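You operate a simulated robot arm through the tools that you are given. There is no shell and no other tool. Be economical: measure what you need, move in short steps, check, and stop when the job is done.

You run a simulated robot arm. Do the job below in one go: nothing can be reset, and whatever is moved stays where it is left.

TASK
Stand a wafer roll in the medium orange cup, then shake cocoa in.
Fine: the cup stays where it is; spill none; the shaker goes back on the mat, closed. Set down upright: shaker.

The check looks at the end state, three seconds after you hand in, the way a careful person would. Anything else that was tipped, shoved, dropped, spilled or broken makes it a failure.

THE ROBOT
A 7-joint arm with a two-finger parallel gripper on a trunk, on a base that drives. Base frame: it is fixed to the floor where the robot stands at the start and does not move with it; the origin is under the middle of the robot, x ahead of it, y to its left, z up. Readings come in mm, rad, newtons and seconds.
With the tool pointing down near the work surface it reaches from about 300 to 720 mm from the robot's upright axis, wherever it stands. Its first joint turns from -2.897 to 2.897 rad. Places, roughly: medium orange cup (9x9x10 cm) [400, 0, 900]; shaker cap [500, 500, 1100]; woven mat [700, 300, 900]. Payload 3.43 kg.
The tool frame sits at the grasp point between the pads (the TCP): z along the fingers, y along the line on which they close. The tips reach 34 mm beyond it. Largest opening 128 mm; finger width 24, thickness 12; the body of the gripper, 48 by 130 mm, starts 96 mm behind the TCP.
Orientation is that of the tool frame in the base frame, as a unit quaternion [w, x, y, z]. With the fingers straight down and closing along the base's y, the tool's x points along the base's -x, its y along +y and its z along -z.

THE INTERFACE
- The arm moves only by the tool move_arm. Its argument "increments" is text: rows parted by semicolons, each of 6 numbers parted by spaces: the shift along the base's x, y, z in mm, then the turn, a rotation vector about the base's x, y, z in rad. In form: dx dy dz rx ry rz; .... A call has 1 to 10 rows; each row shifts and turns the commanded pose from where the row before left it. "gripper" is the opening in per cent of the stroke, from 0 (shut) to 100 (fully open), set as the call begins (left out, the last holds). A row lasts 0.2 s, in which the tool goes at most 50 mm and 0.15 rad; a call with a longer step from one row to the next is refused whole, and so is a gripper value outside its range. Where a pose cannot be reached the arm comes as near as it can. A force on the tool above 40 N (or 10 N above the force at the start of the call, whichever is more), or a blocked arm, ends the call early, and 0.2 s more pass. The fingers move at their own pace (about 108 mm/s each) and stop on an object; they squeeze with about 24 N. The grip force told is the motor's: it shows also when the fingers shut on nothing. Time passes only in rows, and 0.2 s behind the last, so rows that do not move let the fingers close. It gives the time, the measured TCP pose, the force on the tool (base axes), the opening and the grip force at its end, in the units of the frame above (readings bear some noise), with the torque about the TCP (base axes, N m) and any sound that the robot's microphone picked up.
- Cameras (640 x 400 px; columns grow to the right, rows downward): "scene" is now at [-5.9, 155.5, 1539.7]; the picture's right is [0.19, -0.98, 0.00], its down [-0.60, -0.12, -0.79] and it looks along [0.78, 0.15, -0.61] (base axes); focal length 289 px, centre (320, 200). "wrist" rides on the gripper at [76, -11, -160] in the tool frame; the picture's right is [0.15, 0.99, 0.00], its down [-0.88, 0.13, -0.46] and it looks along [-0.45, 0.07, 0.89] (tool axes); focal length 234 px, centre (320, 200).
- camera(camera): a new picture of that camera. It takes no simulated time.
- raise_lower(by): slides the trunk up (or, below 0, down) by that many mm; the arm and the scene camera ride with it, the base frame stays. It gives what a move gives, with no picture.
- base_move(legs): drives the robot by 1 to 6 legs, each [ahead, left, turn to the left] in mm, mm and rad, along the robot's own axes; the way and the turn of a leg run together, so that a leg with both is an arc; at most 1500 mm and 3.142 rad a leg. The arm and the cameras ride along, it lands a little off, and it stops where it bumps. It gives what a move gives.
- turn_head(pan, tilt): turns the head with the scene camera to pan (to the left, within 1.501 rad either way) and tilt (down, from -0.506 to 1.204), counted from straight ahead of the robot. It gives what a move gives.
- point_at(camera, pixels): for up to 12 pixels [column, row] of the newest picture of that camera ("zoom" is the newest enlarged one), the place [x, y, z] in the base frame of the surface seen there, good to about 2 mm. It takes no simulated time.
- enlarge(camera, box): a new picture of the part [left, top, right, bottom] of that camera's present view, enlarged. It takes no simulated time.
- finish_job(): hands the job in; it is judged then, once.

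Work in short steps. Measure before you move; look again where a grasp or a placing could have gone wrong, and mend it. You have 80 turns and 52 pictures in all, those below and enlarged ones among them. Open the gripper and draw the arm clear of the work before you hand the job in, unless the task says otherwise; then end with one line.

The tools are called after ">>>" as name(argument=value, ...) on one line, values as JSON. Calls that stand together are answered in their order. move_arm: Moves the arm, as the interface text tells. Its arguments: {"type":"object","properties":{"increments":{"type":"string"},"gripper":{"type":"number"}},"required":["increments"]} The other tools are called the same way: raise_lower (by) slides the trunk up or down; base_move (legs) drives the base; turn_head (pan, tilt) turns the head that bears the scene camera; camera (camera) takes a picture; point_at (camera, pixels) gives the place of the surface under pixels of a picture; enlarge (camera, box) takes an enlarged picture of a part of a camera's view; finish_job () hands the job in.

At the start:

```text
time: 0.0
position: [388.5, 205.3, 1335.6]
orientation: [0.0, 0.0, 1.0, 0.0]
wrist_force: [0.7, -0.1, 0.1]
torque: [-0.03, 0.0, -0.03]
opening: 128.0
grasp_force: 0.1
trunk travel left (down, up): [-250.0, 74.0]
robot x, y, heading: [1.8, 0.4, 0.002]
head pan, tilt: [0.195, 0.656]
```

scene: 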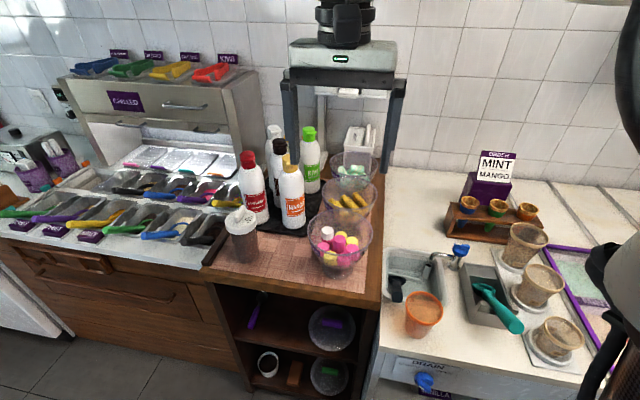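
wrist: 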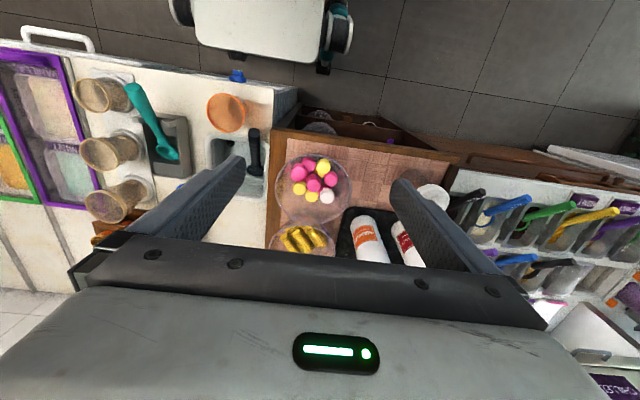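

The picture shows a shaker at about (241,235), the orange cup at (423,315), and bowls at (345,200). I'll enlarge these areas to identify the wafer rolls, the shaker and its cap.

>>> enlarge(camera="scene", box=[210, 110, 400, 290])

>>> enlarge(camera="scene", box=[380, 190, 600, 390])

>>> point_at(camera="scene", pixels=[[238, 213], [244, 250], [423, 297], [423, 330], [345, 195], [352, 203], [340, 240], [235, 262], [350, 287], [420, 350], [355, 170], [303, 170]])

```text
2.22 times, centred on (305, 200) of scene
```

zoom: 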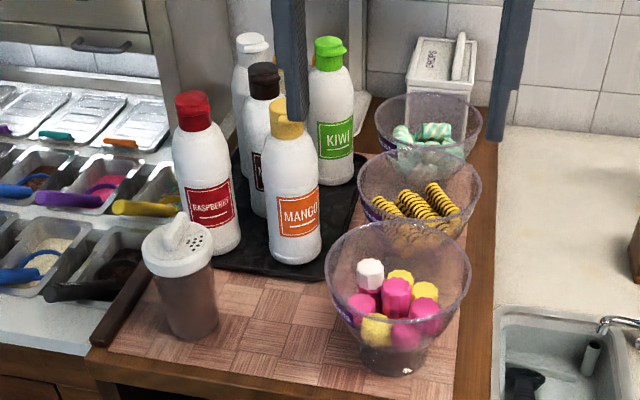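

```text
2.00 times, centred on (490, 290) of scene
```

zoom: 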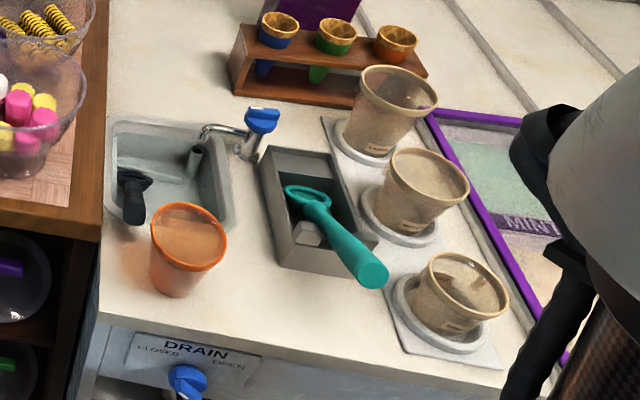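

```text
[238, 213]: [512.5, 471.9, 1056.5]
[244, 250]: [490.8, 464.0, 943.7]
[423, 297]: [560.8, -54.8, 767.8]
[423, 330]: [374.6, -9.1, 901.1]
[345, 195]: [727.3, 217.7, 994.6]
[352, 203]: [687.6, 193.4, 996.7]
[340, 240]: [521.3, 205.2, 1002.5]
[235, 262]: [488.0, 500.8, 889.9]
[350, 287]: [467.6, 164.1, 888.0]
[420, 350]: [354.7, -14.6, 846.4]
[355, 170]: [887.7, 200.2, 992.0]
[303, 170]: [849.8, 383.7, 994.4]
```

The striped rolls lie in the middle bowl. I'll look closer at the bowls and shaker top, aiming the head at them first for better pixels is not needed.

>>> enlarge(camera="scene", box=[310, 130, 390, 220])

>>> enlarge(camera="scene", box=[215, 195, 275, 270])

```text
4.44 times, centred on (350, 175) of scene
```

zoom: 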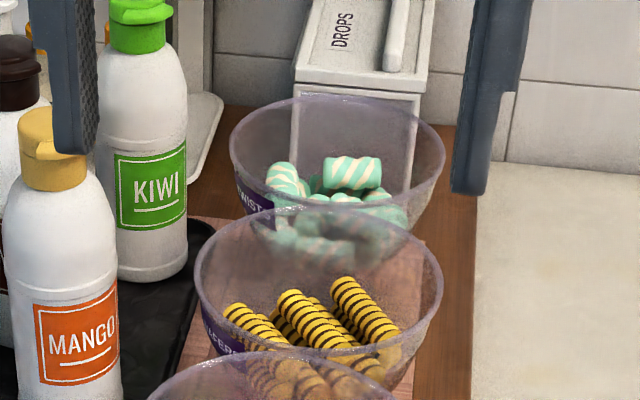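

```text
5.33 times, centred on (245, 232) of scene
```

zoom: 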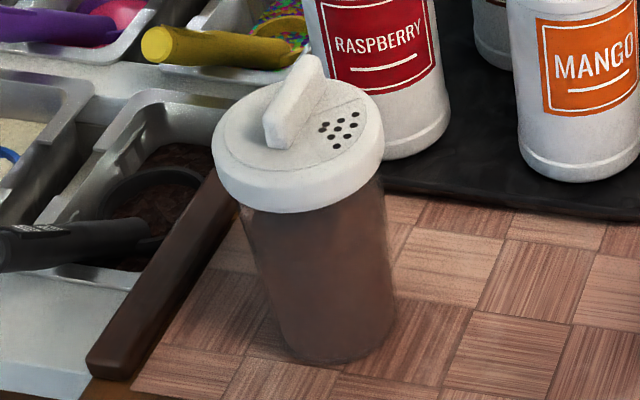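

The middle bowl is labelled WAFERS and holds the yellow striped rolls. They lie about 730 mm off the axis, so I'll drive 200 mm to the left to bring rolls, cup and shaker all in reach.

>>> base_move(legs=[[0, 200, 0]])

```text
time: 2.5
position: [389.1, 404.7, 1336.2]
orientation: [0.0, 0.0, 1.0, 0.0]
wrist_force: [-0.5, -0.8, -1.1]
torque: [-0.01, 0.02, 0.0]
opening: 127.9
grasp_force: 0.1
trunk travel left (down, up): [-250.0, 74.0]
robot x, y, heading: [-0.6, 198.9, -0.001]
head pan, tilt: [0.195, 0.656]
```

Base moved well. From here the wrist camera can see the shaker; I take one wrist picture.

>>> camera(camera="wrist")

>>> camera(camera="scene")

```text
45 pictures are left
```

wrist: 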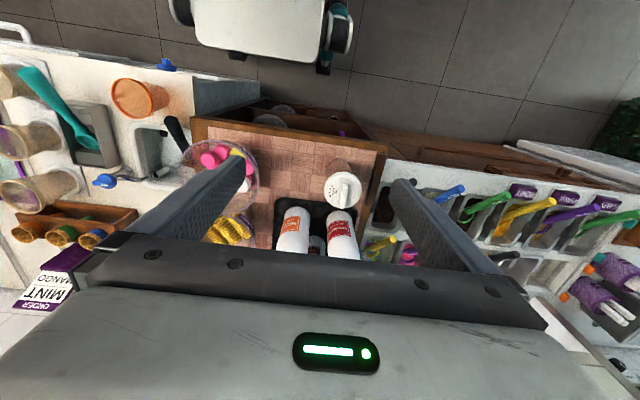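

```text
44 pictures are left
```

scene: 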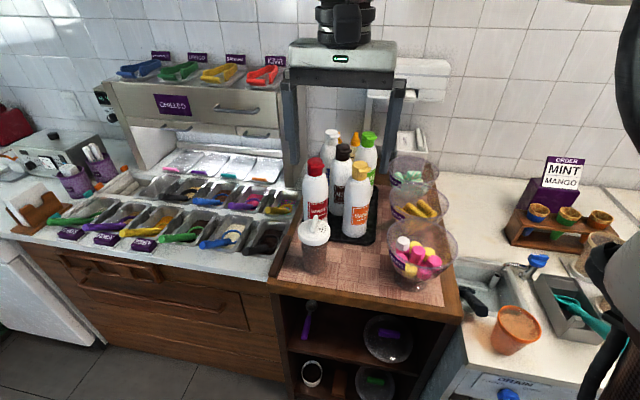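

I enlarge the shaker lid from above (around (342,188)) and measure the cup, bowl rim and rolls from the scene picture.

>>> enlarge(camera="wrist", box=[310, 155, 370, 215])

>>> point_at(camera="scene", pixels=[[501, 308], [539, 334], [518, 349], [530, 308], [494, 345], [389, 205], [445, 205], [420, 228], [418, 190], [520, 325], [425, 235], [389, 255]])

```text
6.67 times, centred on (340, 185) of wrist
```

zoom: 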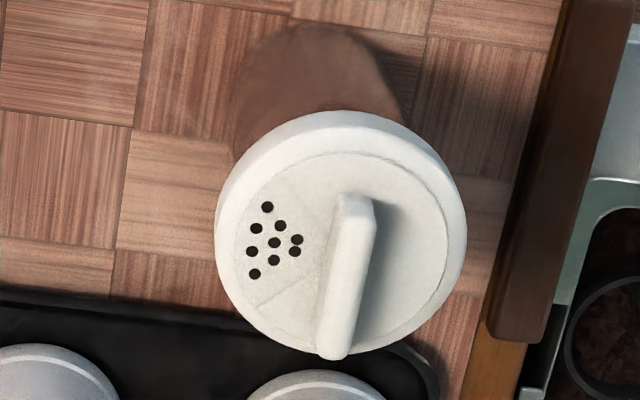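

```text
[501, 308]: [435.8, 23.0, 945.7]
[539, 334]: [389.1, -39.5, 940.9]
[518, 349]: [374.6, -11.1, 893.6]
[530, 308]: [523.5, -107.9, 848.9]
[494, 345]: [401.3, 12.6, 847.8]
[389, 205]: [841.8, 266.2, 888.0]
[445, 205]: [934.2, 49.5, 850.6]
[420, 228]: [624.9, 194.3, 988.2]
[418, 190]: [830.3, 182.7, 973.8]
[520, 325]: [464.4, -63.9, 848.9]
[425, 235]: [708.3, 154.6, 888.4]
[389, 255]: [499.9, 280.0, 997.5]
```

The dial has a sector window with the holes at (270,240) and a fin at (347,275); I'll study its open/closed state later. First I move above the wafer bowl for a wrist view, with the gripper partly closed.

>>> move_arm(increments="30 -29 -6 0 0 0;30 -29 -6 0 0 0;30 -29 -6 0 0 0;30 -29 -6 0 0 0;30 -29 -6 0 0 0;30 -29 -6 0 0 0;30 -29 -6 0 0 0", gripper=40)

>>> camera(camera="wrist")

```text
time: 4.2
position: [598.9, 200.8, 1292.5]
orientation: [0.0, 0.0, 1.0, 0.001]
wrist_force: [-0.7, 1.0, 0.6]
torque: [0.01, 0.03, -0.02]
opening: 51.3
grasp_force: 0.0
trunk travel left (down, up): [-250.0, 74.0]
robot x, y, heading: [-0.2, 200.1, -0.002]
head pan, tilt: [0.195, 0.656]
```

```text
42 pictures are left
```

wrist: 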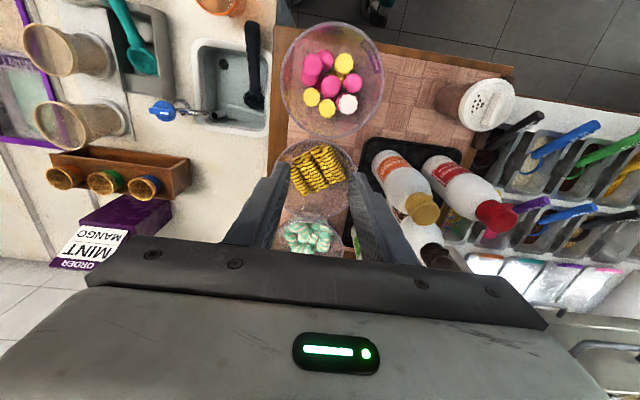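

The rolls are at about (317,170). I enlarge them and read points on each roll.

>>> enlarge(camera="wrist", box=[270, 128, 366, 208])

```text
5.00 times, centred on (318, 168) of wrist
```

zoom: 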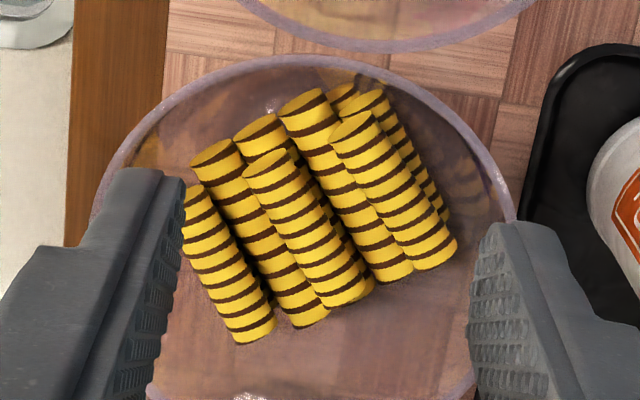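

Two rolls lie on top: one from (268,162) to (345,295) and one from (352,125) to (435,255). I read their 3D points and the bowl rim.

>>> point_at(camera="zoom", pixels=[[268, 162], [305, 225], [342, 290], [353, 125], [393, 190], [432, 250], [305, 105], [380, 265], [275, 57], [106, 180], [513, 210], [235, 290]])

```text
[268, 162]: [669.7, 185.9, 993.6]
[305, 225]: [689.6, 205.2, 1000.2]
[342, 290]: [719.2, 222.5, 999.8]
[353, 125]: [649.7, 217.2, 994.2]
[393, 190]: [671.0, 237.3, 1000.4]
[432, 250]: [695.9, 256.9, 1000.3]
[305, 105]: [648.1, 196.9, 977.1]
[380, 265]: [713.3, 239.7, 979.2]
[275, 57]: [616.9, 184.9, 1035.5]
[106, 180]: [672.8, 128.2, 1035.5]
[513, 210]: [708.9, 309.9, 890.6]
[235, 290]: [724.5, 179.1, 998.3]
```

Top roll A runs about 37° from x at z≈1000, with the bowl rim at z≈1035. Before choosing the grasp I look into the cup.

>>> enlarge(camera="scene", box=[480, 290, 560, 365])

```text
5.33 times, centred on (520, 328) of scene
```

zoom: 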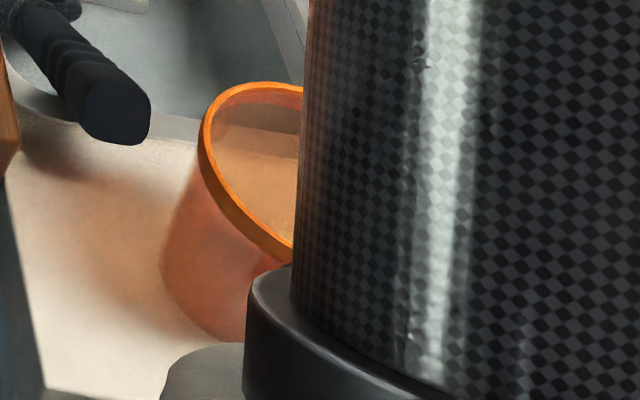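

Plan: grip roll A near its robot-side end (~(672,188,990)) with the tool's yaw flipped and fingers pitched slightly forward, so that later, tool pitched forward, the roll hangs upright into the cup. For wrist range I drive back to y≈0 first.

>>> base_move(legs=[[0, -200, 0]])

>>> move_arm(increments="0 20 0 0 0 0.15;0 20 0 0 0 0.15;0 20 0 0 0 0.15;0 20 0 0 0 0.15;0 20 0 0 0 0.15;0 20 0 0 0 0.15;0 20 0 0 0 0.15;0 10 0 0 0 0.15;0 0 0 0 0 0.15;0 0 0 0 0 0.15", gripper=22)

```text
time: 6.7
position: [597.9, 6.5, 1292.1]
orientation: [0.0, -0.001, 1.0, 0.0]
wrist_force: [0.2, 0.1, 0.0]
torque: [0.05, 0.01, 0.01]
opening: 51.5
grasp_force: 0.3
trunk travel left (down, up): [-250.0, 74.0]
robot x, y, heading: [-2.3, -0.5, 0.0]
head pan, tilt: [0.195, 0.656]
```

```text
time: 8.9
position: [597.9, 155.2, 1293.6]
orientation: [0.0, -0.682, 0.731, 0.0]
wrist_force: [-0.2, -0.6, 0.1]
torque: [-0.01, 0.01, 0.0]
opening: 28.2
grasp_force: 0.0
trunk travel left (down, up): [-250.0, 74.0]
robot x, y, heading: [0.6, 2.6, 0.004]
head pan, tilt: [0.195, 0.656]
```

Yaw follows (1.5 rad so far). I continue turning.

>>> move_arm(increments="0 0 0 0 0 0.15;0 0 0 0 0 0.15;0 0 0 0 0 0.15;0 0 0 0 0 0.15;0 0 0 0 0 0.15;0 0 0 0 0 0.15;0 0 0 0 0 0.15;0 0 0 0 0 0.15;0 0 0 0 0 0.15;0 0 0 0 0 0.15")

>>> move_arm(increments="0 0 0 0 0 0.15;0 0 0 0 0 0.15;0 0 0 0 0 0.15;0 0 0 0 0 0.15;0 0 0 0 0 0.15;0 0 0 0 0 0.04;0 0 0 0 0 0")

```text
time: 11.1
position: [599.2, 156.8, 1291.5]
orientation: [0.0, 0.998, -0.07, 0.0]
wrist_force: [-0.3, 0.0, 0.0]
torque: [-0.04, 0.01, 0.0]
opening: 28.2
grasp_force: 0.1
trunk travel left (down, up): [-250.0, 74.0]
robot x, y, heading: [0.9, 4.7, 0.003]
head pan, tilt: [0.195, 0.656]
```

```text
time: 12.7
position: [575.7, 158.0, 1278.9]
orientation: [0.001, 0.948, 0.317, 0.001]
wrist_force: [0.4, -0.1, -0.4]
torque: [-0.02, -0.02, 0.01]
opening: 28.1
grasp_force: 0.3
out of reach, approached as far as the arm can: row 5, 6
trunk travel left (down, up): [-250.0, 74.0]
robot x, y, heading: [-3.2, 4.4, -0.003]
head pan, tilt: [0.195, 0.656]
```

At 217° yaw the orientation is reached but the position fell short by 23 mm: near a joint limit. Driving the base 100 mm right lowers the relative yaw; then I go above the roll end.

>>> base_move(legs=[[0, -100, 0]])

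>>> move_arm(increments="10 25 0 0 0 0;10 25 0 0 0 0;10 25 0 0 0 0;10 25 0 0 0 0;10 10 0 0 0 0;0 0 0 0 0 0")

```text
time: 14.3
position: [575.2, 59.5, 1278.0]
orientation: [-0.001, 0.948, 0.318, 0.001]
wrist_force: [0.0, -0.4, 0.3]
torque: [0.02, 0.05, -0.01]
opening: 27.9
grasp_force: 0.0
trunk travel left (down, up): [-250.0, 74.0]
robot x, y, heading: [2.0, -96.0, 0.003]
head pan, tilt: [0.195, 0.656]
```

```text
time: 15.7
position: [585.4, 163.0, 1256.2]
orientation: [0.0, 0.949, 0.316, 0.002]
wrist_force: [-0.4, -0.1, 0.3]
torque: [0.01, 0.0, 0.0]
opening: 28.1
grasp_force: 0.0
out of reach, approached as far as the arm can: row 1, 2, 3, 4, 5
trunk travel left (down, up): [-250.0, 74.0]
robot x, y, heading: [-0.4, -96.8, 0.001]
head pan, tilt: [0.195, 0.656]
```

The target at z=1278 is beyond reach at this height. I pitch the fingers forward 28° along the roll and descend, which brings the wrist closer.

>>> move_arm(increments="0 0 -30 0.073 -0.098 0;0 0 -30 0.073 -0.098 0;0 0 -30 0.073 -0.098 0;0 0 -30 0.073 -0.098 0;0 0 -10 0 0 0")

>>> camera(camera="wrist")

```text
time: 16.9
position: [585.0, 164.4, 1125.7]
orientation: [-0.075, 0.92, 0.307, 0.23]
wrist_force: [0.5, 0.5, -0.8]
torque: [-0.01, 0.0, 0.01]
opening: 28.5
grasp_force: 0.1
trunk travel left (down, up): [-250.0, 74.0]
robot x, y, heading: [-1.7, -95.6, -0.001]
head pan, tilt: [0.195, 0.656]
```

```text
39 pictures are left
```

wrist: 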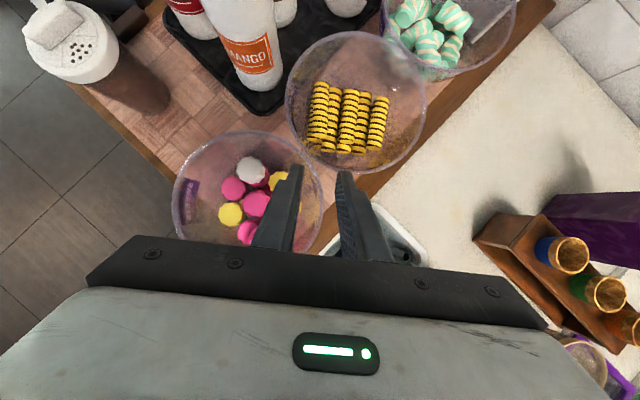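

Good view: rolls at about (345,118), now aligned with the fingers. I enlarge to remeasure the rolls.

>>> enlarge(camera="wrist", box=[280, 60, 420, 180])

```text
3.33 times, centred on (350, 120) of wrist
```

zoom: 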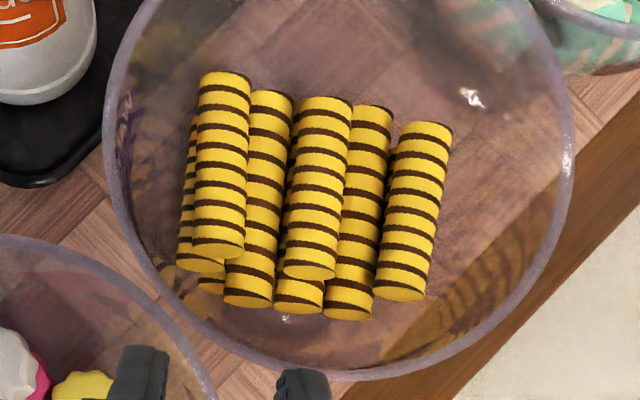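

I read points along roll A's crest (near end (309,268), far end (325,100)), its side edges, and the neighbours.

>>> point_at(camera="zoom", pixels=[[309, 270], [310, 258], [318, 185], [324, 105], [290, 190], [345, 190], [218, 185], [240, 180], [412, 210], [387, 215], [362, 240], [265, 220]])

```text
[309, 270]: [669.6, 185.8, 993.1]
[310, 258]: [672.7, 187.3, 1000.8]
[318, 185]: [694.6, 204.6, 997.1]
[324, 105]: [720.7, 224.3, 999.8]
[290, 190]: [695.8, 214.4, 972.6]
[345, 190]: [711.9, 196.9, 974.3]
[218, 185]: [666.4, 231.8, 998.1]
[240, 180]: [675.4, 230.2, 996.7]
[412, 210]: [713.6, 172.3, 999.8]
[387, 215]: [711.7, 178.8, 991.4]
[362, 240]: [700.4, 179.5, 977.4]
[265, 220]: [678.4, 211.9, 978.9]
```

Roll A's crest is at z≈1000 along 37°, radius ≈10.5, with ~16 mm gaps to neighbours. I move to 60 mm short of the grasp along the finger line, opening 26 mm.

>>> move_arm(increments="20 0.2 -20 0 0 0;20 0.2 -20 0 0 0;18 0.2 -18 0 0 0;0 0 0 0 0 0", gripper=20.5)

>>> enlarge(camera="wrist", box=[240, 80, 440, 280])

```text
time: 17.9
position: [642.7, 165.6, 1068.0]
orientation: [-0.076, 0.92, 0.307, 0.231]
wrist_force: [0.2, -0.3, 0.6]
torque: [0.01, 0.02, -0.02]
opening: 26.0
grasp_force: 0.1
trunk travel left (down, up): [-250.0, 74.0]
robot x, y, heading: [0.4, -95.4, -0.001]
head pan, tilt: [0.195, 0.656]
```

```text
2.00 times, centred on (340, 180) of wrist
```

zoom: 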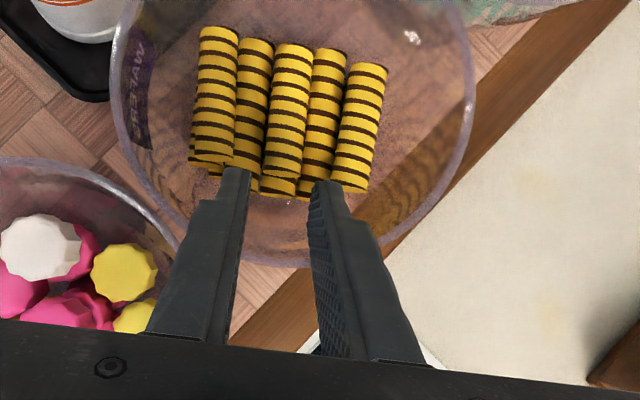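

The fingers (235 and 325) straddle roll A's near end at (283,172). I go down along the finger line to the grasp pose.

>>> move_arm(increments="7.6 5.5 -17.6 0 0 0;7.6 5.5 -17.6 0 0 0;7.6 5.4 -17.6 0 0 0;0 0 0 0 0 0")

>>> enlarge(camera="wrist", box=[240, 80, 440, 280])

```text
time: 18.9
position: [665.4, 181.0, 1016.7]
orientation: [-0.076, 0.92, 0.308, 0.231]
wrist_force: [-0.6, -0.1, 0.5]
torque: [0.02, 0.01, -0.01]
opening: 26.0
grasp_force: 0.1
trunk travel left (down, up): [-250.0, 74.0]
robot x, y, heading: [3.4, -95.3, 0.003]
head pan, tilt: [0.195, 0.656]
```

```text
2.00 times, centred on (340, 180) of wrist
```

zoom: 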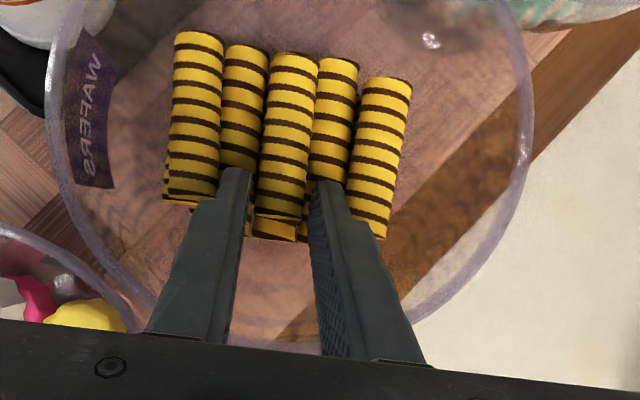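

Roll A sits between the tips with no contact force. I go 3 mm deeper and close.

>>> move_arm(increments="1.1 0.8 -2.8 0 0 0;0 0 0 0 0 0")

>>> move_arm(increments="0 0 0 0 0 0;0 0 0 0 0 0;0 0 0 0 0 0", gripper=10)

```text
time: 19.5
position: [667.6, 181.7, 1013.7]
orientation: [-0.076, 0.92, 0.309, 0.231]
wrist_force: [-0.5, 0.5, 0.1]
torque: [0.01, 0.01, 0.01]
opening: 26.4
grasp_force: 0.0
trunk travel left (down, up): [-250.0, 74.0]
robot x, y, heading: [-0.3, -94.6, -0.002]
head pan, tilt: [0.195, 0.656]
```

```text
time: 20.3
position: [667.7, 181.7, 1013.1]
orientation: [-0.076, 0.92, 0.309, 0.23]
wrist_force: [-0.6, -0.2, 0.2]
torque: [-0.03, 0.01, 0.0]
opening: 19.3
grasp_force: 14.0
trunk travel left (down, up): [-250.0, 74.0]
robot x, y, heading: [2.6, -95.9, -0.003]
head pan, tilt: [0.195, 0.656]
```

Gripped at 19.3 mm with 14 N. I lift straight up.

>>> move_arm(increments="0 0 15 0 0 0;0 0 25 0 0 0;0 0 30 0 0 0;0 0 30 0 0 0;-10 -10 30 0 0 0;0 0 0 0 0 0")

>>> camera(camera="wrist")

```text
time: 21.7
position: [658.6, 171.6, 1145.0]
orientation: [-0.076, 0.92, 0.309, 0.231]
wrist_force: [0.2, 0.0, 0.1]
torque: [-0.01, -0.02, 0.0]
opening: 19.2
grasp_force: 13.8
trunk travel left (down, up): [-250.0, 74.0]
robot x, y, heading: [-0.0, -95.3, -0.003]
head pan, tilt: [0.195, 0.656]
```

```text
35 pictures are left
```

wrist: 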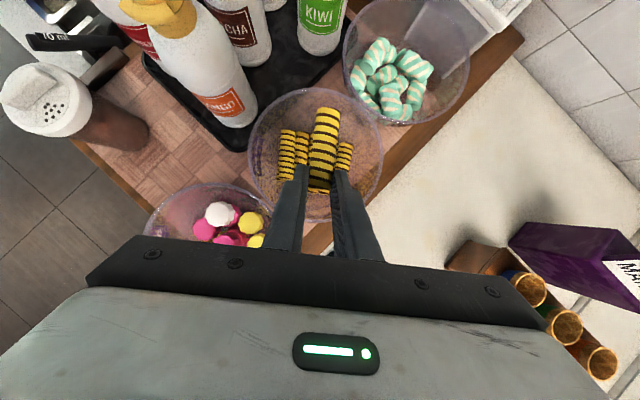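

Roll is held at (325,150), seen above the bowl. I retract toward the cup side while unwinding the yaw.

>>> move_arm(increments="-14 -14 12 0 0 -0.1;-18 -17 10 0 0 -0.15;-18 -17 8 0 0 -0.15;-18 -17 5 0 0 -0.15;-18 -17 5 0 0 -0.15;-18 -17 5 0 0 -0.15;-18 -17 5 0 0 -0.15;-18 -17 5 0 0 -0.15;-18 -17 0 0 0 -0.15;-18 -17 0 0 0 -0.15")

>>> move_arm(increments="0 0 0 0 0 -0.15;0 0 0 0 0 -0.15;0 0 0 0 0 -0.15;0 0 0 0 0 -0.15;0 0 0 0 0 -0.15;0 0 0 0 0 -0.15;0 0 0 0 0 -0.15;0 0 0 0 0 -0.15;0 0 0 0 0 -0.15;0 0 0 0 0 -0.15")

```text
time: 23.9
position: [480.7, 4.8, 1200.7]
orientation: [0.097, 0.892, -0.38, 0.223]
wrist_force: [-0.4, -0.8, -0.1]
torque: [-0.02, -0.01, 0.02]
opening: 19.4
grasp_force: 14.0
trunk travel left (down, up): [-250.0, 74.0]
robot x, y, heading: [-0.4, -92.9, 0.001]
head pan, tilt: [0.195, 0.656]
```

```text
time: 26.1
position: [481.5, 3.5, 1197.3]
orientation: [-0.224, -0.394, 0.886, -0.097]
wrist_force: [0.7, -0.2, -0.4]
torque: [-0.01, -0.01, 0.03]
opening: 19.2
grasp_force: 13.9
trunk travel left (down, up): [-250.0, 74.0]
robot x, y, heading: [0.2, -98.5, -0.001]
head pan, tilt: [0.195, 0.656]
```

Remaining yaw is 0.834 rad; I finish it and start pitching forward.

>>> move_arm(increments="0 0 0 0 0 -0.139;0 0 0 0 0 -0.139;0 0 0 0 0 -0.139;0 0 0 0 0 -0.139;0 0 0 0 0 -0.139;0 0 0 0 0 -0.139;0 0 0 0 -0.14 0;0 0 0 0 -0.14 0;0 0 0 0 -0.14 0;0 0 0 0 -0.14 0")

>>> camera(camera="wrist")

>>> base_move(legs=[[-100, 85, 0]])

>>> turn_head(pan=-0.1, tilt=0.85)

>>> camera(camera="scene")

```text
time: 28.3
position: [482.1, 4.9, 1198.5]
orientation: [0.035, -0.003, 0.999, 0.0]
wrist_force: [-0.9, -0.7, -0.2]
torque: [0.03, 0.04, 0.0]
opening: 19.0
grasp_force: 14.2
trunk travel left (down, up): [-250.0, 74.0]
robot x, y, heading: [-1.3, -93.0, 0.005]
head pan, tilt: [0.195, 0.656]
```

```text
34 pictures are left
```

wrist: 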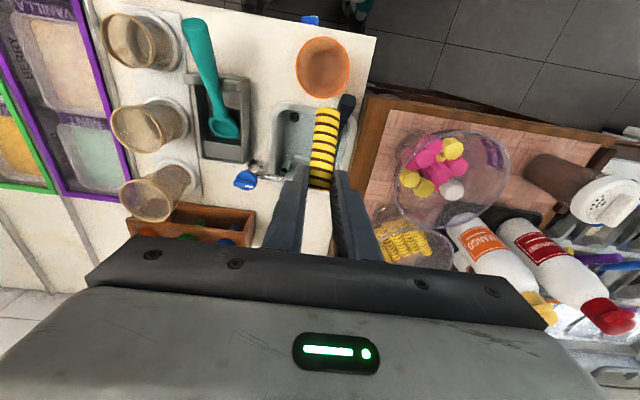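

```text
time: 29.8
position: [385.2, 91.8, 1198.9]
orientation: [0.036, -0.003, 0.999, 0.0]
wrist_force: [0.2, 0.0, -0.3]
torque: [-0.01, -0.03, 0.02]
opening: 19.4
grasp_force: 14.2
trunk travel left (down, up): [-250.0, 74.0]
robot x, y, heading: [-100.6, -9.4, 0.005]
head pan, tilt: [0.195, 0.656]
```

```text
time: 30.6
position: [384.0, 91.3, 1200.1]
orientation: [0.034, -0.003, 0.999, 0.001]
wrist_force: [0.5, 0.1, -0.1]
torque: [0.03, 0.0, -0.01]
opening: 19.3
grasp_force: 13.8
trunk travel left (down, up): [-250.0, 74.0]
robot x, y, heading: [-95.0, -5.0, 0.005]
head pan, tilt: [-0.099, 0.85]
```

```text
33 pictures are left
```

scene: 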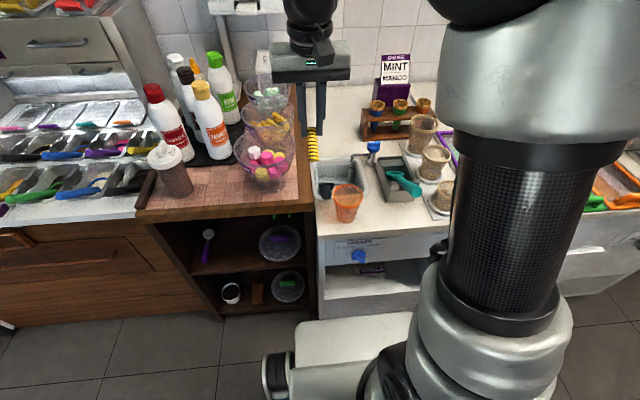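

The cup is at (347,202), unobstructed. I enlarge it to measure rim and base.

>>> enlarge(camera="scene", box=[320, 170, 376, 230])

```text
6.67 times, centred on (348, 200) of scene
```

zoom: 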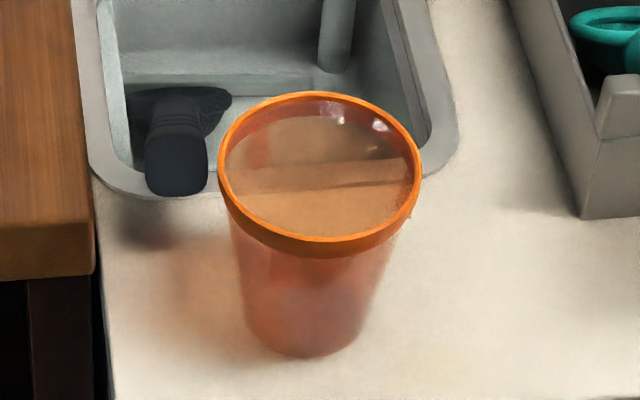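

>>> point_at(camera="zoom", pixels=[[325, 95], [222, 160], [418, 165], [318, 247], [300, 352], [255, 110], [395, 120], [250, 225], [385, 235], [320, 300], [320, 200], [178, 180]])

```text
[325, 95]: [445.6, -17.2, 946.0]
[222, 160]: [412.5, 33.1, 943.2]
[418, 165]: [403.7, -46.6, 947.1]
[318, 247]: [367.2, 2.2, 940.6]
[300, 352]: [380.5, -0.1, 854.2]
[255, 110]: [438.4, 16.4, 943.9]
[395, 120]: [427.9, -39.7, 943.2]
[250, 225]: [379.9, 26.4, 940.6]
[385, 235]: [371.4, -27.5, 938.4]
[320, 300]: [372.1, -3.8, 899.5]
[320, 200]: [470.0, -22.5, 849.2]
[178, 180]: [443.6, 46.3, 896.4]
```

Rim: centre ≈(406,-7), z≈946, outer radius ≈40; the cup is empty and narrow at its base, so the roll will stand steeply. I pitch to 50° forward while moving above the cup.

>>> move_arm(increments="0 -16 -20 0 -0.134 0;0 -16 -20 0 -0.134 0;0 -16 -20 0 -0.134 0;0 -16 -20 0 -0.134 0;0 -17 -20 0 -0.134 0;0 -17 -20 0 -0.134 0;0 0 0 0 0 0")

>>> camera(camera="scene")

>>> camera(camera="wrist")

```text
time: 32.2
position: [384.5, 0.2, 1078.8]
orientation: [0.391, 0.0, 0.92, 0.002]
wrist_force: [0.3, -0.7, -0.2]
torque: [0.02, 0.03, 0.02]
opening: 19.1
grasp_force: 14.3
out of reach, approached as far as the arm can: row 5
trunk travel left (down, up): [-250.0, 74.0]
robot x, y, heading: [-99.4, -12.5, -0.001]
head pan, tilt: [-0.099, 0.85]
```

```text
31 pictures are left
```

scene: 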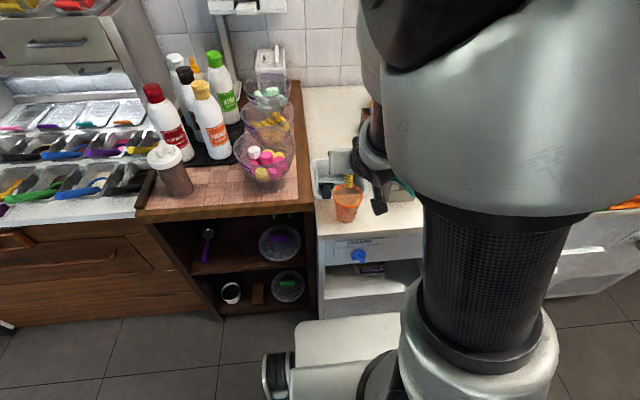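

```text
30 pictures are left
```

wrist: 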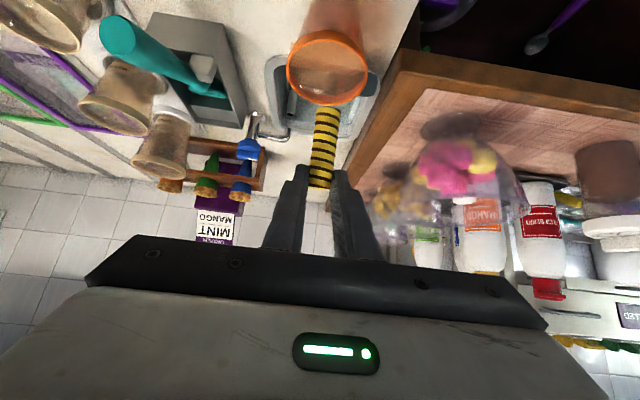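

Pose is near an arm limit (46° reached). I drive back 100 mm and extend the arm again for more room.

>>> base_move(legs=[[-110, 0, 0]])

>>> move_arm(increments="28 0 0 0 0 0;28 0 0 0 0 0;28 0 0 0 0 0;20 -4 0 0 -0.07 0;0 0 0 0 0 0")

```text
time: 33.4
position: [275.3, 0.2, 1080.8]
orientation: [0.392, 0.001, 0.92, 0.001]
wrist_force: [-0.8, 0.1, -0.3]
torque: [-0.01, -0.03, 0.01]
opening: 19.2
grasp_force: 14.3
trunk travel left (down, up): [-250.0, 74.0]
robot x, y, heading: [-203.3, -8.6, 0.002]
head pan, tilt: [-0.099, 0.85]
```

```text
time: 34.6
position: [378.5, -5.9, 1081.5]
orientation: [0.424, 0.001, 0.906, 0.001]
wrist_force: [-0.2, -0.1, -0.7]
torque: [-0.05, 0.02, 0.03]
opening: 19.2
grasp_force: 14.1
trunk travel left (down, up): [-250.0, 74.0]
robot x, y, heading: [-206.7, -10.1, 0.001]
head pan, tilt: [-0.099, 0.85]
```

Pitch is 50°, position free. I lower to hover with the roll's end just above the rim and look.

>>> move_arm(increments="5 -0.5 -18 0 0 0;5 -0.5 -18 0 0 0;0 0 0 0 0 0")

>>> camera(camera="wrist")

>>> enlarge(camera="scene", box=[280, 90, 400, 210])

```text
time: 35.4
position: [388.9, -4.8, 1045.6]
orientation: [0.423, 0.0, 0.906, 0.002]
wrist_force: [0.1, 0.0, -0.7]
torque: [-0.01, 0.0, 0.0]
opening: 19.2
grasp_force: 14.2
trunk travel left (down, up): [-250.0, 74.0]
robot x, y, heading: [-204.5, -12.1, 0.001]
head pan, tilt: [-0.099, 0.85]
```

```text
29 pictures are left
```

wrist: 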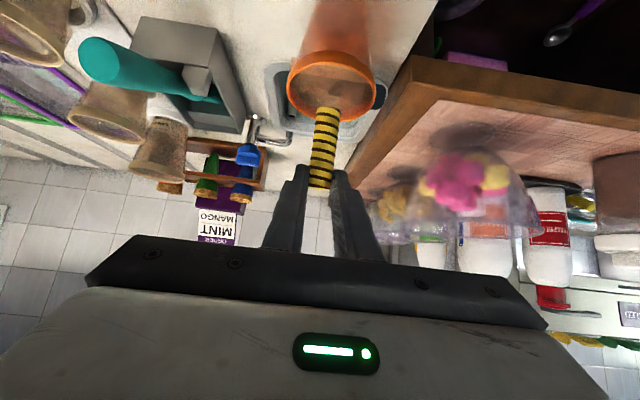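

```text
3.33 times, centred on (340, 150) of scene
```

zoom: 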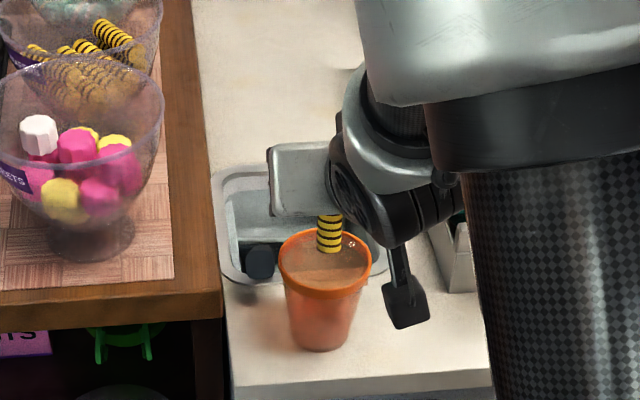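

I read where the roll's lower end (326,112) and rim points actually are.

>>> point_at(camera="wrist", pixels=[[327, 112], [324, 140], [320, 180], [290, 92], [375, 97], [327, 55]])

>>> point_at(camera="zoom", pixels=[[328, 248], [328, 230], [281, 255], [370, 262], [320, 294]])

```text
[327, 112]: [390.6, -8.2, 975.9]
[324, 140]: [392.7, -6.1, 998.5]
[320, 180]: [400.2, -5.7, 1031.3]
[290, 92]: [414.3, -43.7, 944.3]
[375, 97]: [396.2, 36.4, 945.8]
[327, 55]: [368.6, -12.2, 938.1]
```

```text
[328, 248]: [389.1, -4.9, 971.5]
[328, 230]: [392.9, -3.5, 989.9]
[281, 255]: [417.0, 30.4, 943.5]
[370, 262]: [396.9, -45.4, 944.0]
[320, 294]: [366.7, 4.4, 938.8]
```

Roll end is at ≈(400,-6,968), tilted 10° with top forward, cup centre (406,-6). I lower 88 mm in small rows.

>>> move_arm(increments="0.5 -0.5 -15 0 0 0;0.5 0 -15 0 0 0;0 0 -15 0 0 0;0 0 -15 0 0 0;0 0 -12 0 0 0;0 0 -8 0 0 0;0 0 -8 0 0 0;0 0 0 0 0 0")

>>> enlarge(camera="scene", box=[310, 130, 390, 220])

>>> camera(camera="wrist")

```text
time: 37.2
position: [389.6, -5.3, 954.8]
orientation: [0.424, 0.001, 0.906, 0.002]
wrist_force: [0.4, 0.0, -0.5]
torque: [0.0, 0.03, 0.01]
opening: 19.3
grasp_force: 14.2
trunk travel left (down, up): [-250.0, 74.0]
robot x, y, heading: [-203.4, -6.9, -0.004]
head pan, tilt: [-0.099, 0.85]
```

```text
4.44 times, centred on (350, 175) of scene
```

zoom: 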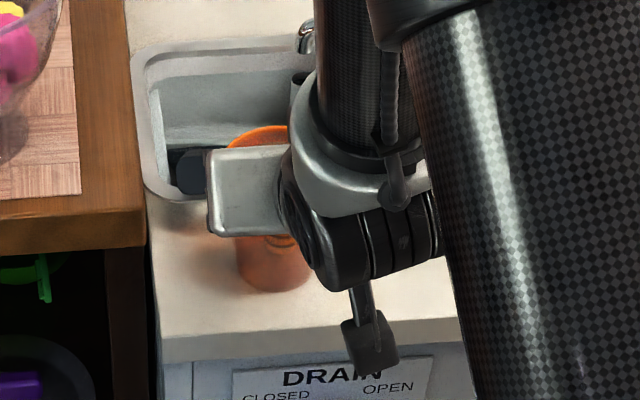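

```text
26 pictures are left
```

wrist: 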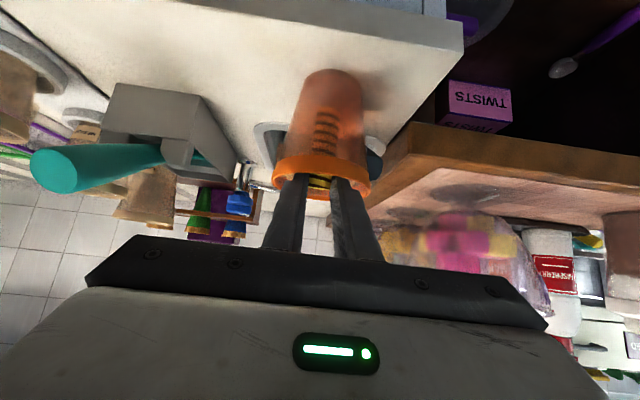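

The roll hangs inside the cup without contact. I open to 26 mm to drop it, leaving the fingers still.

>>> move_arm(increments="0 0 0 0 0 0;0 0 0 0 0 0;0 0 0 0 0 0", gripper=20.5)

>>> enlarge(camera="wrist", box=[260, 50, 400, 200])

```text
time: 38.0
position: [389.1, -5.5, 955.0]
orientation: [0.423, 0.001, 0.906, 0.001]
wrist_force: [0.1, -0.5, -0.1]
torque: [-0.01, 0.0, 0.0]
opening: 26.3
grasp_force: 0.2
trunk travel left (down, up): [-250.0, 74.0]
robot x, y, heading: [-205.1, -14.0, 0.003]
head pan, tilt: [-0.099, 0.85]
```

```text
2.67 times, centred on (330, 125) of wrist
```

zoom: 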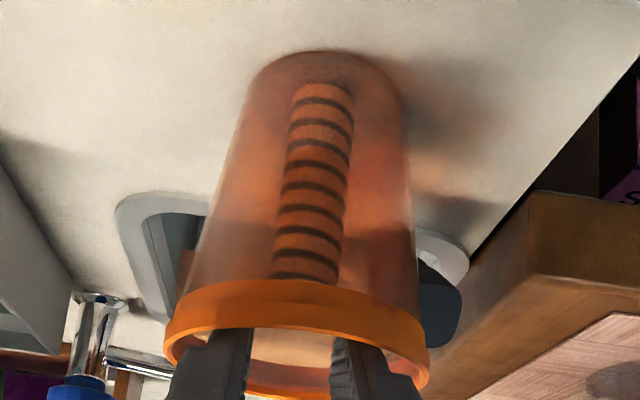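

The roll stands in the cup at a steep angle. I lift straight out.

>>> move_arm(increments="0 0 15 0 0 0;0 0 25 0 0 0;0 0 30 0 0 0;0 0 35 0 0 0;0 0 40 0 0.1 0;0 0 40 0 0.13 0;0 0 40 0 0.13 0;0 0 30 0 0.13 0;0 0 0 0 0.13 0;0 0 0 0 0.13 0")

>>> enlarge(camera="scene", box=[300, 130, 400, 220])

```text
time: 40.2
position: [390.4, -6.8, 1211.2]
orientation: [0.062, 0.002, 0.998, 0.001]
wrist_force: [-0.7, -0.3, 0.1]
torque: [-0.05, -0.02, 0.0]
opening: 26.2
grasp_force: 0.1
trunk travel left (down, up): [-250.0, 74.0]
robot x, y, heading: [-205.2, -10.6, -0.001]
head pan, tilt: [-0.099, 0.85]
```

```text
4.44 times, centred on (350, 175) of scene
```

zoom: 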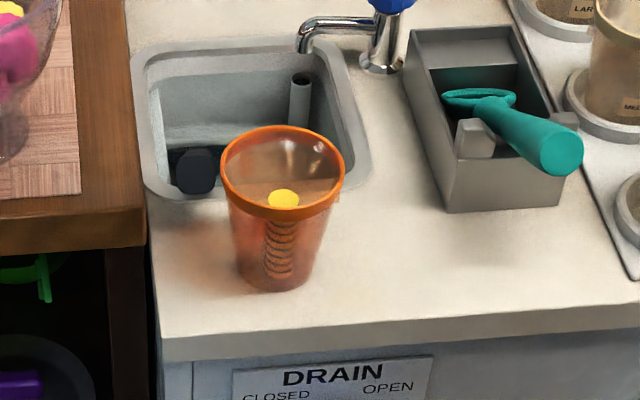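

The roll stands well in the cup (top at (283,198)). Now the shaker: I drive to about (-10,300).

>>> base_move(legs=[[0, 310, 0], [190, 0, 0]])

>>> move_arm(increments="-20 20 10 0 0.125 0;-20 20 10 0 0 0;-20 20 0 0 0 0;-20 20 0 0 0 0;-20 20 0 0 0 0;0 20 0 0 0 0;0 20 0 0 0 0;0 20 0 0 0 0;0 10 0 0 0 0", gripper=60)

>>> camera(camera="wrist")

```text
time: 44.9
position: [582.1, 306.5, 1210.2]
orientation: [0.061, -0.003, 0.998, 0.001]
wrist_force: [0.7, -0.5, -0.3]
torque: [-0.01, 0.01, -0.05]
opening: 26.2
grasp_force: 0.0
trunk travel left (down, up): [-250.0, 74.0]
robot x, y, heading: [-18.7, 299.6, 0.011]
head pan, tilt: [-0.099, 0.85]
```

```text
time: 46.9
position: [481.4, 475.1, 1232.0]
orientation: [0.0, -0.004, 1.0, 0.002]
wrist_force: [0.6, -0.4, 0.4]
torque: [0.0, -0.01, 0.03]
opening: 76.8
grasp_force: 0.1
trunk travel left (down, up): [-250.0, 74.0]
robot x, y, heading: [-17.5, 297.6, 0.01]
head pan, tilt: [-0.099, 0.85]
```

```text
23 pictures are left
```

wrist: 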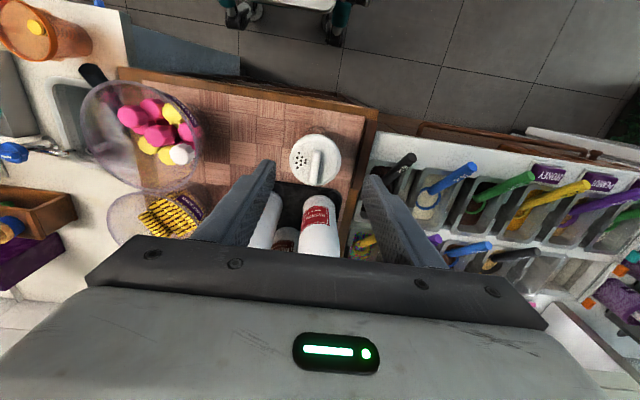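

The shaker lid is at (315,160) seen from almost above. I enlarge it to judge the dial.

>>> enlarge(camera="wrist", box=[285, 128, 347, 192])

```text
6.25 times, centred on (316, 160) of wrist
```

zoom: 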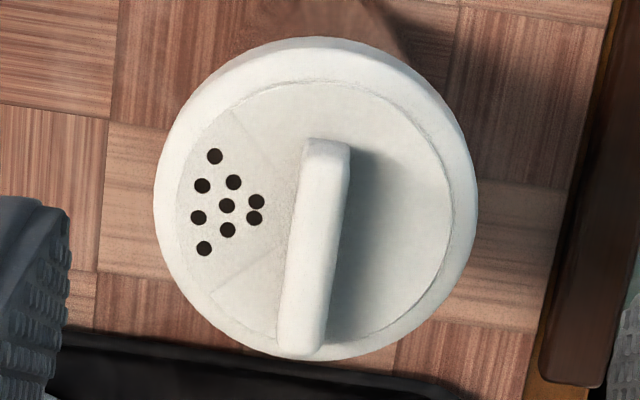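

I compare heights of the sector, disc, rim and fin.

>>> point_at(camera="zoom", pixels=[[215, 215], [190, 180], [240, 110], [270, 300], [400, 250], [400, 130], [325, 148], [315, 250], [300, 345], [316, 50], [165, 190], [470, 200]])

```text
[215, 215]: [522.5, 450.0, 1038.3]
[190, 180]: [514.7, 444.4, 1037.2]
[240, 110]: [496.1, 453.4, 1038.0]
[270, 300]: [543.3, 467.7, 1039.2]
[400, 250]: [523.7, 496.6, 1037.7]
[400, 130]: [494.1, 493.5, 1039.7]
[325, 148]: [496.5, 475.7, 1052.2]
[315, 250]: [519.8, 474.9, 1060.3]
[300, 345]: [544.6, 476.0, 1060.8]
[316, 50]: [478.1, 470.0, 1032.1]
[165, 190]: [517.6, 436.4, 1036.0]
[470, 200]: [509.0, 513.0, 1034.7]
```

Lid centre ≈(516,475), disc at z≈1038, fin along x, top z≈1060. I'll grip the fin from above to see what the dial does; first hover above it with a 40 mm opening.

>>> move_arm(increments="9 0 -20 0 0 0;9 0 -25 0 0 0;9 0 -25 0 0 0;8.5 0 -30 0 0 0;0 0 -22 0 0 0;0 0 0 0 0 0", gripper=31)

>>> camera(camera="wrist")

```text
time: 48.3
position: [515.4, 474.6, 1108.4]
orientation: [-0.001, -0.004, 1.0, 0.002]
wrist_force: [0.7, 0.1, 0.5]
torque: [-0.01, 0.01, 0.0]
opening: 39.6
grasp_force: 0.0
trunk travel left (down, up): [-250.0, 74.0]
robot x, y, heading: [-20.7, 297.4, 0.007]
head pan, tilt: [-0.099, 0.85]
```

```text
21 pictures are left
```

wrist: 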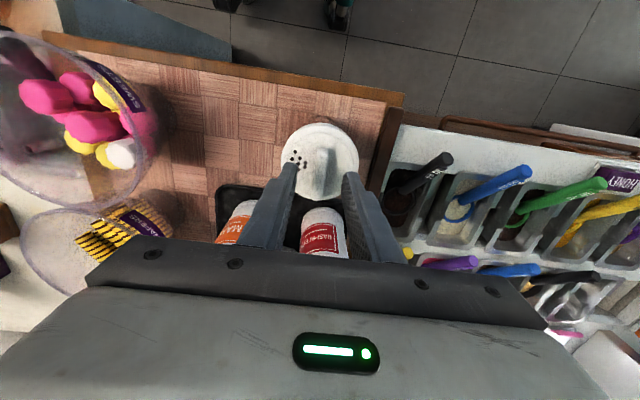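

The fin (322,175) is centred between the fingers. I descend to TCP z≈1078 and close.

>>> move_arm(increments="0.5 0 -10 0 0 0;0.5 0 -10 0 0 0;0 0 -10 0 0 0;0 0 0 0 0 0")

>>> move_arm(increments="0 0 0 0 0 0;0 0 0 0 0 0;0 0 0 0 0 0", gripper=0)

```text
time: 49.3
position: [517.5, 475.3, 1077.9]
orientation: [0.0, -0.004, 1.0, 0.001]
wrist_force: [0.8, 0.2, 0.4]
torque: [-0.02, -0.04, -0.01]
opening: 39.8
grasp_force: 0.0
trunk travel left (down, up): [-250.0, 74.0]
robot x, y, heading: [-20.8, 301.1, 0.011]
head pan, tilt: [-0.099, 0.85]
```

```text
time: 50.1
position: [517.4, 475.8, 1076.2]
orientation: [-0.001, -0.003, 1.0, 0.001]
wrist_force: [0.5, -0.5, -0.3]
torque: [-0.07, 0.08, 0.0]
opening: 11.5
grasp_force: 23.9
trunk travel left (down, up): [-250.0, 74.0]
robot x, y, heading: [-17.3, 296.8, 0.009]
head pan, tilt: [-0.099, 0.85]
```

Fin gripped (11.5 mm). I twist +0.3 rad and watch the torque.

>>> move_arm(increments="0 0 0 0 0 0.08;0 0 0 0 0 0.08;0 0 0 0 0 0.08;0 0 0 0 0 0.06;0 0 0 0 0 0")

>>> enlarge(camera="wrist", box=[270, 100, 370, 200])

```text
time: 51.3
position: [518.7, 474.8, 1077.9]
orientation: [-0.001, -0.153, 0.988, 0.002]
wrist_force: [0.6, -0.5, -0.1]
torque: [0.02, 0.05, 0.0]
opening: 11.4
grasp_force: 24.2
trunk travel left (down, up): [-250.0, 74.0]
robot x, y, heading: [-13.7, 299.4, 0.013]
head pan, tilt: [-0.099, 0.85]
```

```text
4.00 times, centred on (320, 150) of wrist
```

zoom: 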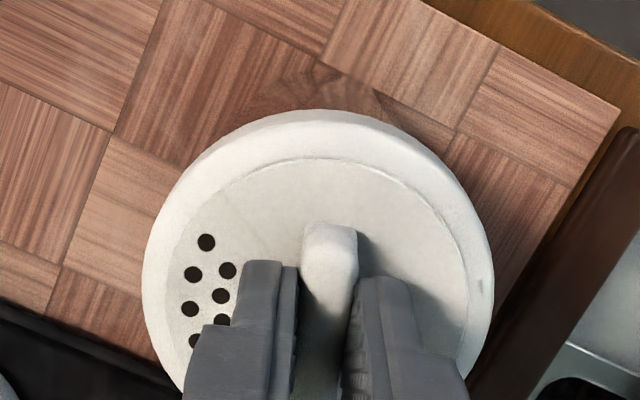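

Torque was nil; I release and rise to see what turned.

>>> move_arm(increments="0 0 0 0 0 0;0 0 0 0 0 0;0 0 20 0 0 0;0 0 40 0 0 0;0 0 50 0 0 0;0 0 45 0 0 0;0 0 0 0 0 0", gripper=60)

>>> enlarge(camera="wrist", box=[270, 110, 370, 210])

```text
time: 52.9
position: [516.8, 475.2, 1234.7]
orientation: [-0.001, -0.153, 0.988, 0.001]
wrist_force: [0.4, 0.2, 1.0]
torque: [-0.01, -0.03, -0.02]
opening: 76.7
grasp_force: 0.0
trunk travel left (down, up): [-250.0, 74.0]
robot x, y, heading: [-14.7, 296.8, 0.007]
head pan, tilt: [-0.099, 0.85]
```

```text
4.00 times, centred on (320, 160) of wrist
```

zoom: 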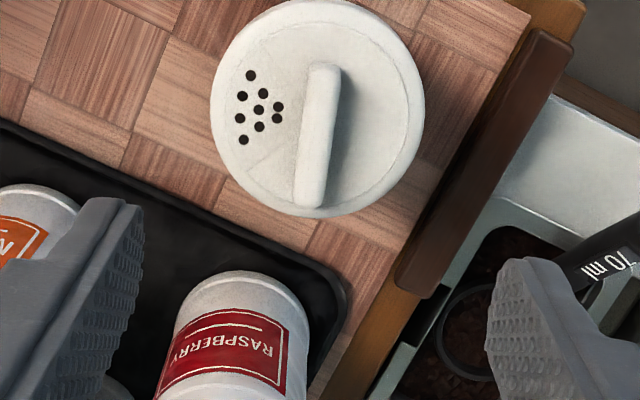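

Fin and holes turned together; it's unclear whether the dial or the whole shaker turned. I zoom closer for a mark on the outer rim.

>>> enlarge(camera="wrist", box=[318, 107, 380, 167])

```text
6.67 times, centred on (349, 137) of wrist
```

zoom: 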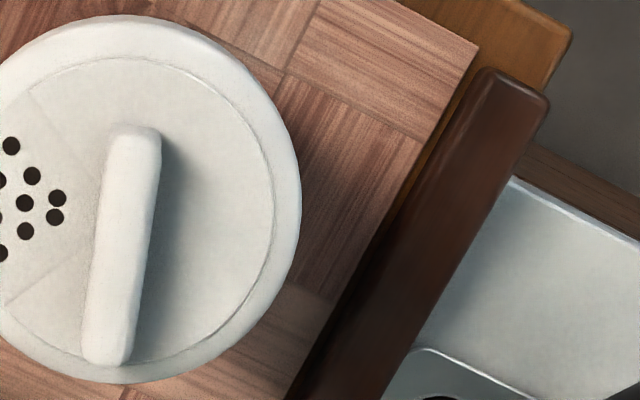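

No mark. I'll grip the fin again, press down gently so the base holds on the mat, and twist, watching torque and sound.

>>> move_arm(increments="0 0 -40 0 0 0;0 0 -45 0 0 0;0 0 -40 0 0 0;0 0 -32 0 0 0;0 0 0 0 0 0", gripper=31)

>>> move_arm(increments="0 0 0 0 0 0;0 0 0 0 0 0;0 0 0 0 0 0;0 0 -2 0 0 0;0 0 -1 0 0 0;0 0 0 0 0 0", gripper=0)

```text
time: 54.1
position: [518.0, 476.2, 1074.7]
orientation: [-0.001, -0.153, 0.988, 0.002]
wrist_force: [-0.2, 0.9, -0.6]
torque: [0.0, 0.0, 0.02]
opening: 39.6
grasp_force: 0.1
trunk travel left (down, up): [-250.0, 74.0]
robot x, y, heading: [-16.9, 300.0, 0.011]
head pan, tilt: [-0.099, 0.85]
```

```text
time: 55.5
position: [516.8, 476.6, 1074.5]
orientation: [0.001, -0.152, 0.988, 0.002]
wrist_force: [-1.7, -0.7, 18.6]
torque: [-0.22, 0.28, 0.02]
opening: 11.5
grasp_force: 24.2
trunk travel left (down, up): [-250.0, 74.0]
robot x, y, heading: [-15.0, 297.7, 0.009]
head pan, tilt: [-0.099, 0.85]
```

Pressing with 18.6 N. I twist +0.3 rad.

>>> move_arm(increments="0 0 0 0 0 0.08;0 0 0 0 0 0.08;0 0 0 0 0 0.08;0 0 0 0 0 0.06;0 0 0 0 0 0")

>>> enlarge(camera="wrist", box=[270, 100, 370, 200])

```text
time: 56.7
position: [518.2, 475.9, 1072.3]
orientation: [-0.001, -0.299, 0.954, 0.002]
wrist_force: [2.1, -1.3, 5.1]
torque: [0.06, -0.35, -0.08]
opening: 11.6
grasp_force: 24.3
trunk travel left (down, up): [-250.0, 74.0]
robot x, y, heading: [-15.4, 298.8, 0.011]
head pan, tilt: [-0.099, 0.85]
```

```text
4.00 times, centred on (320, 150) of wrist
```

zoom: 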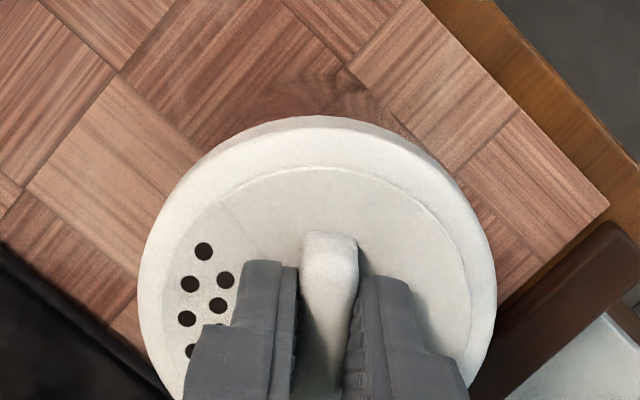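

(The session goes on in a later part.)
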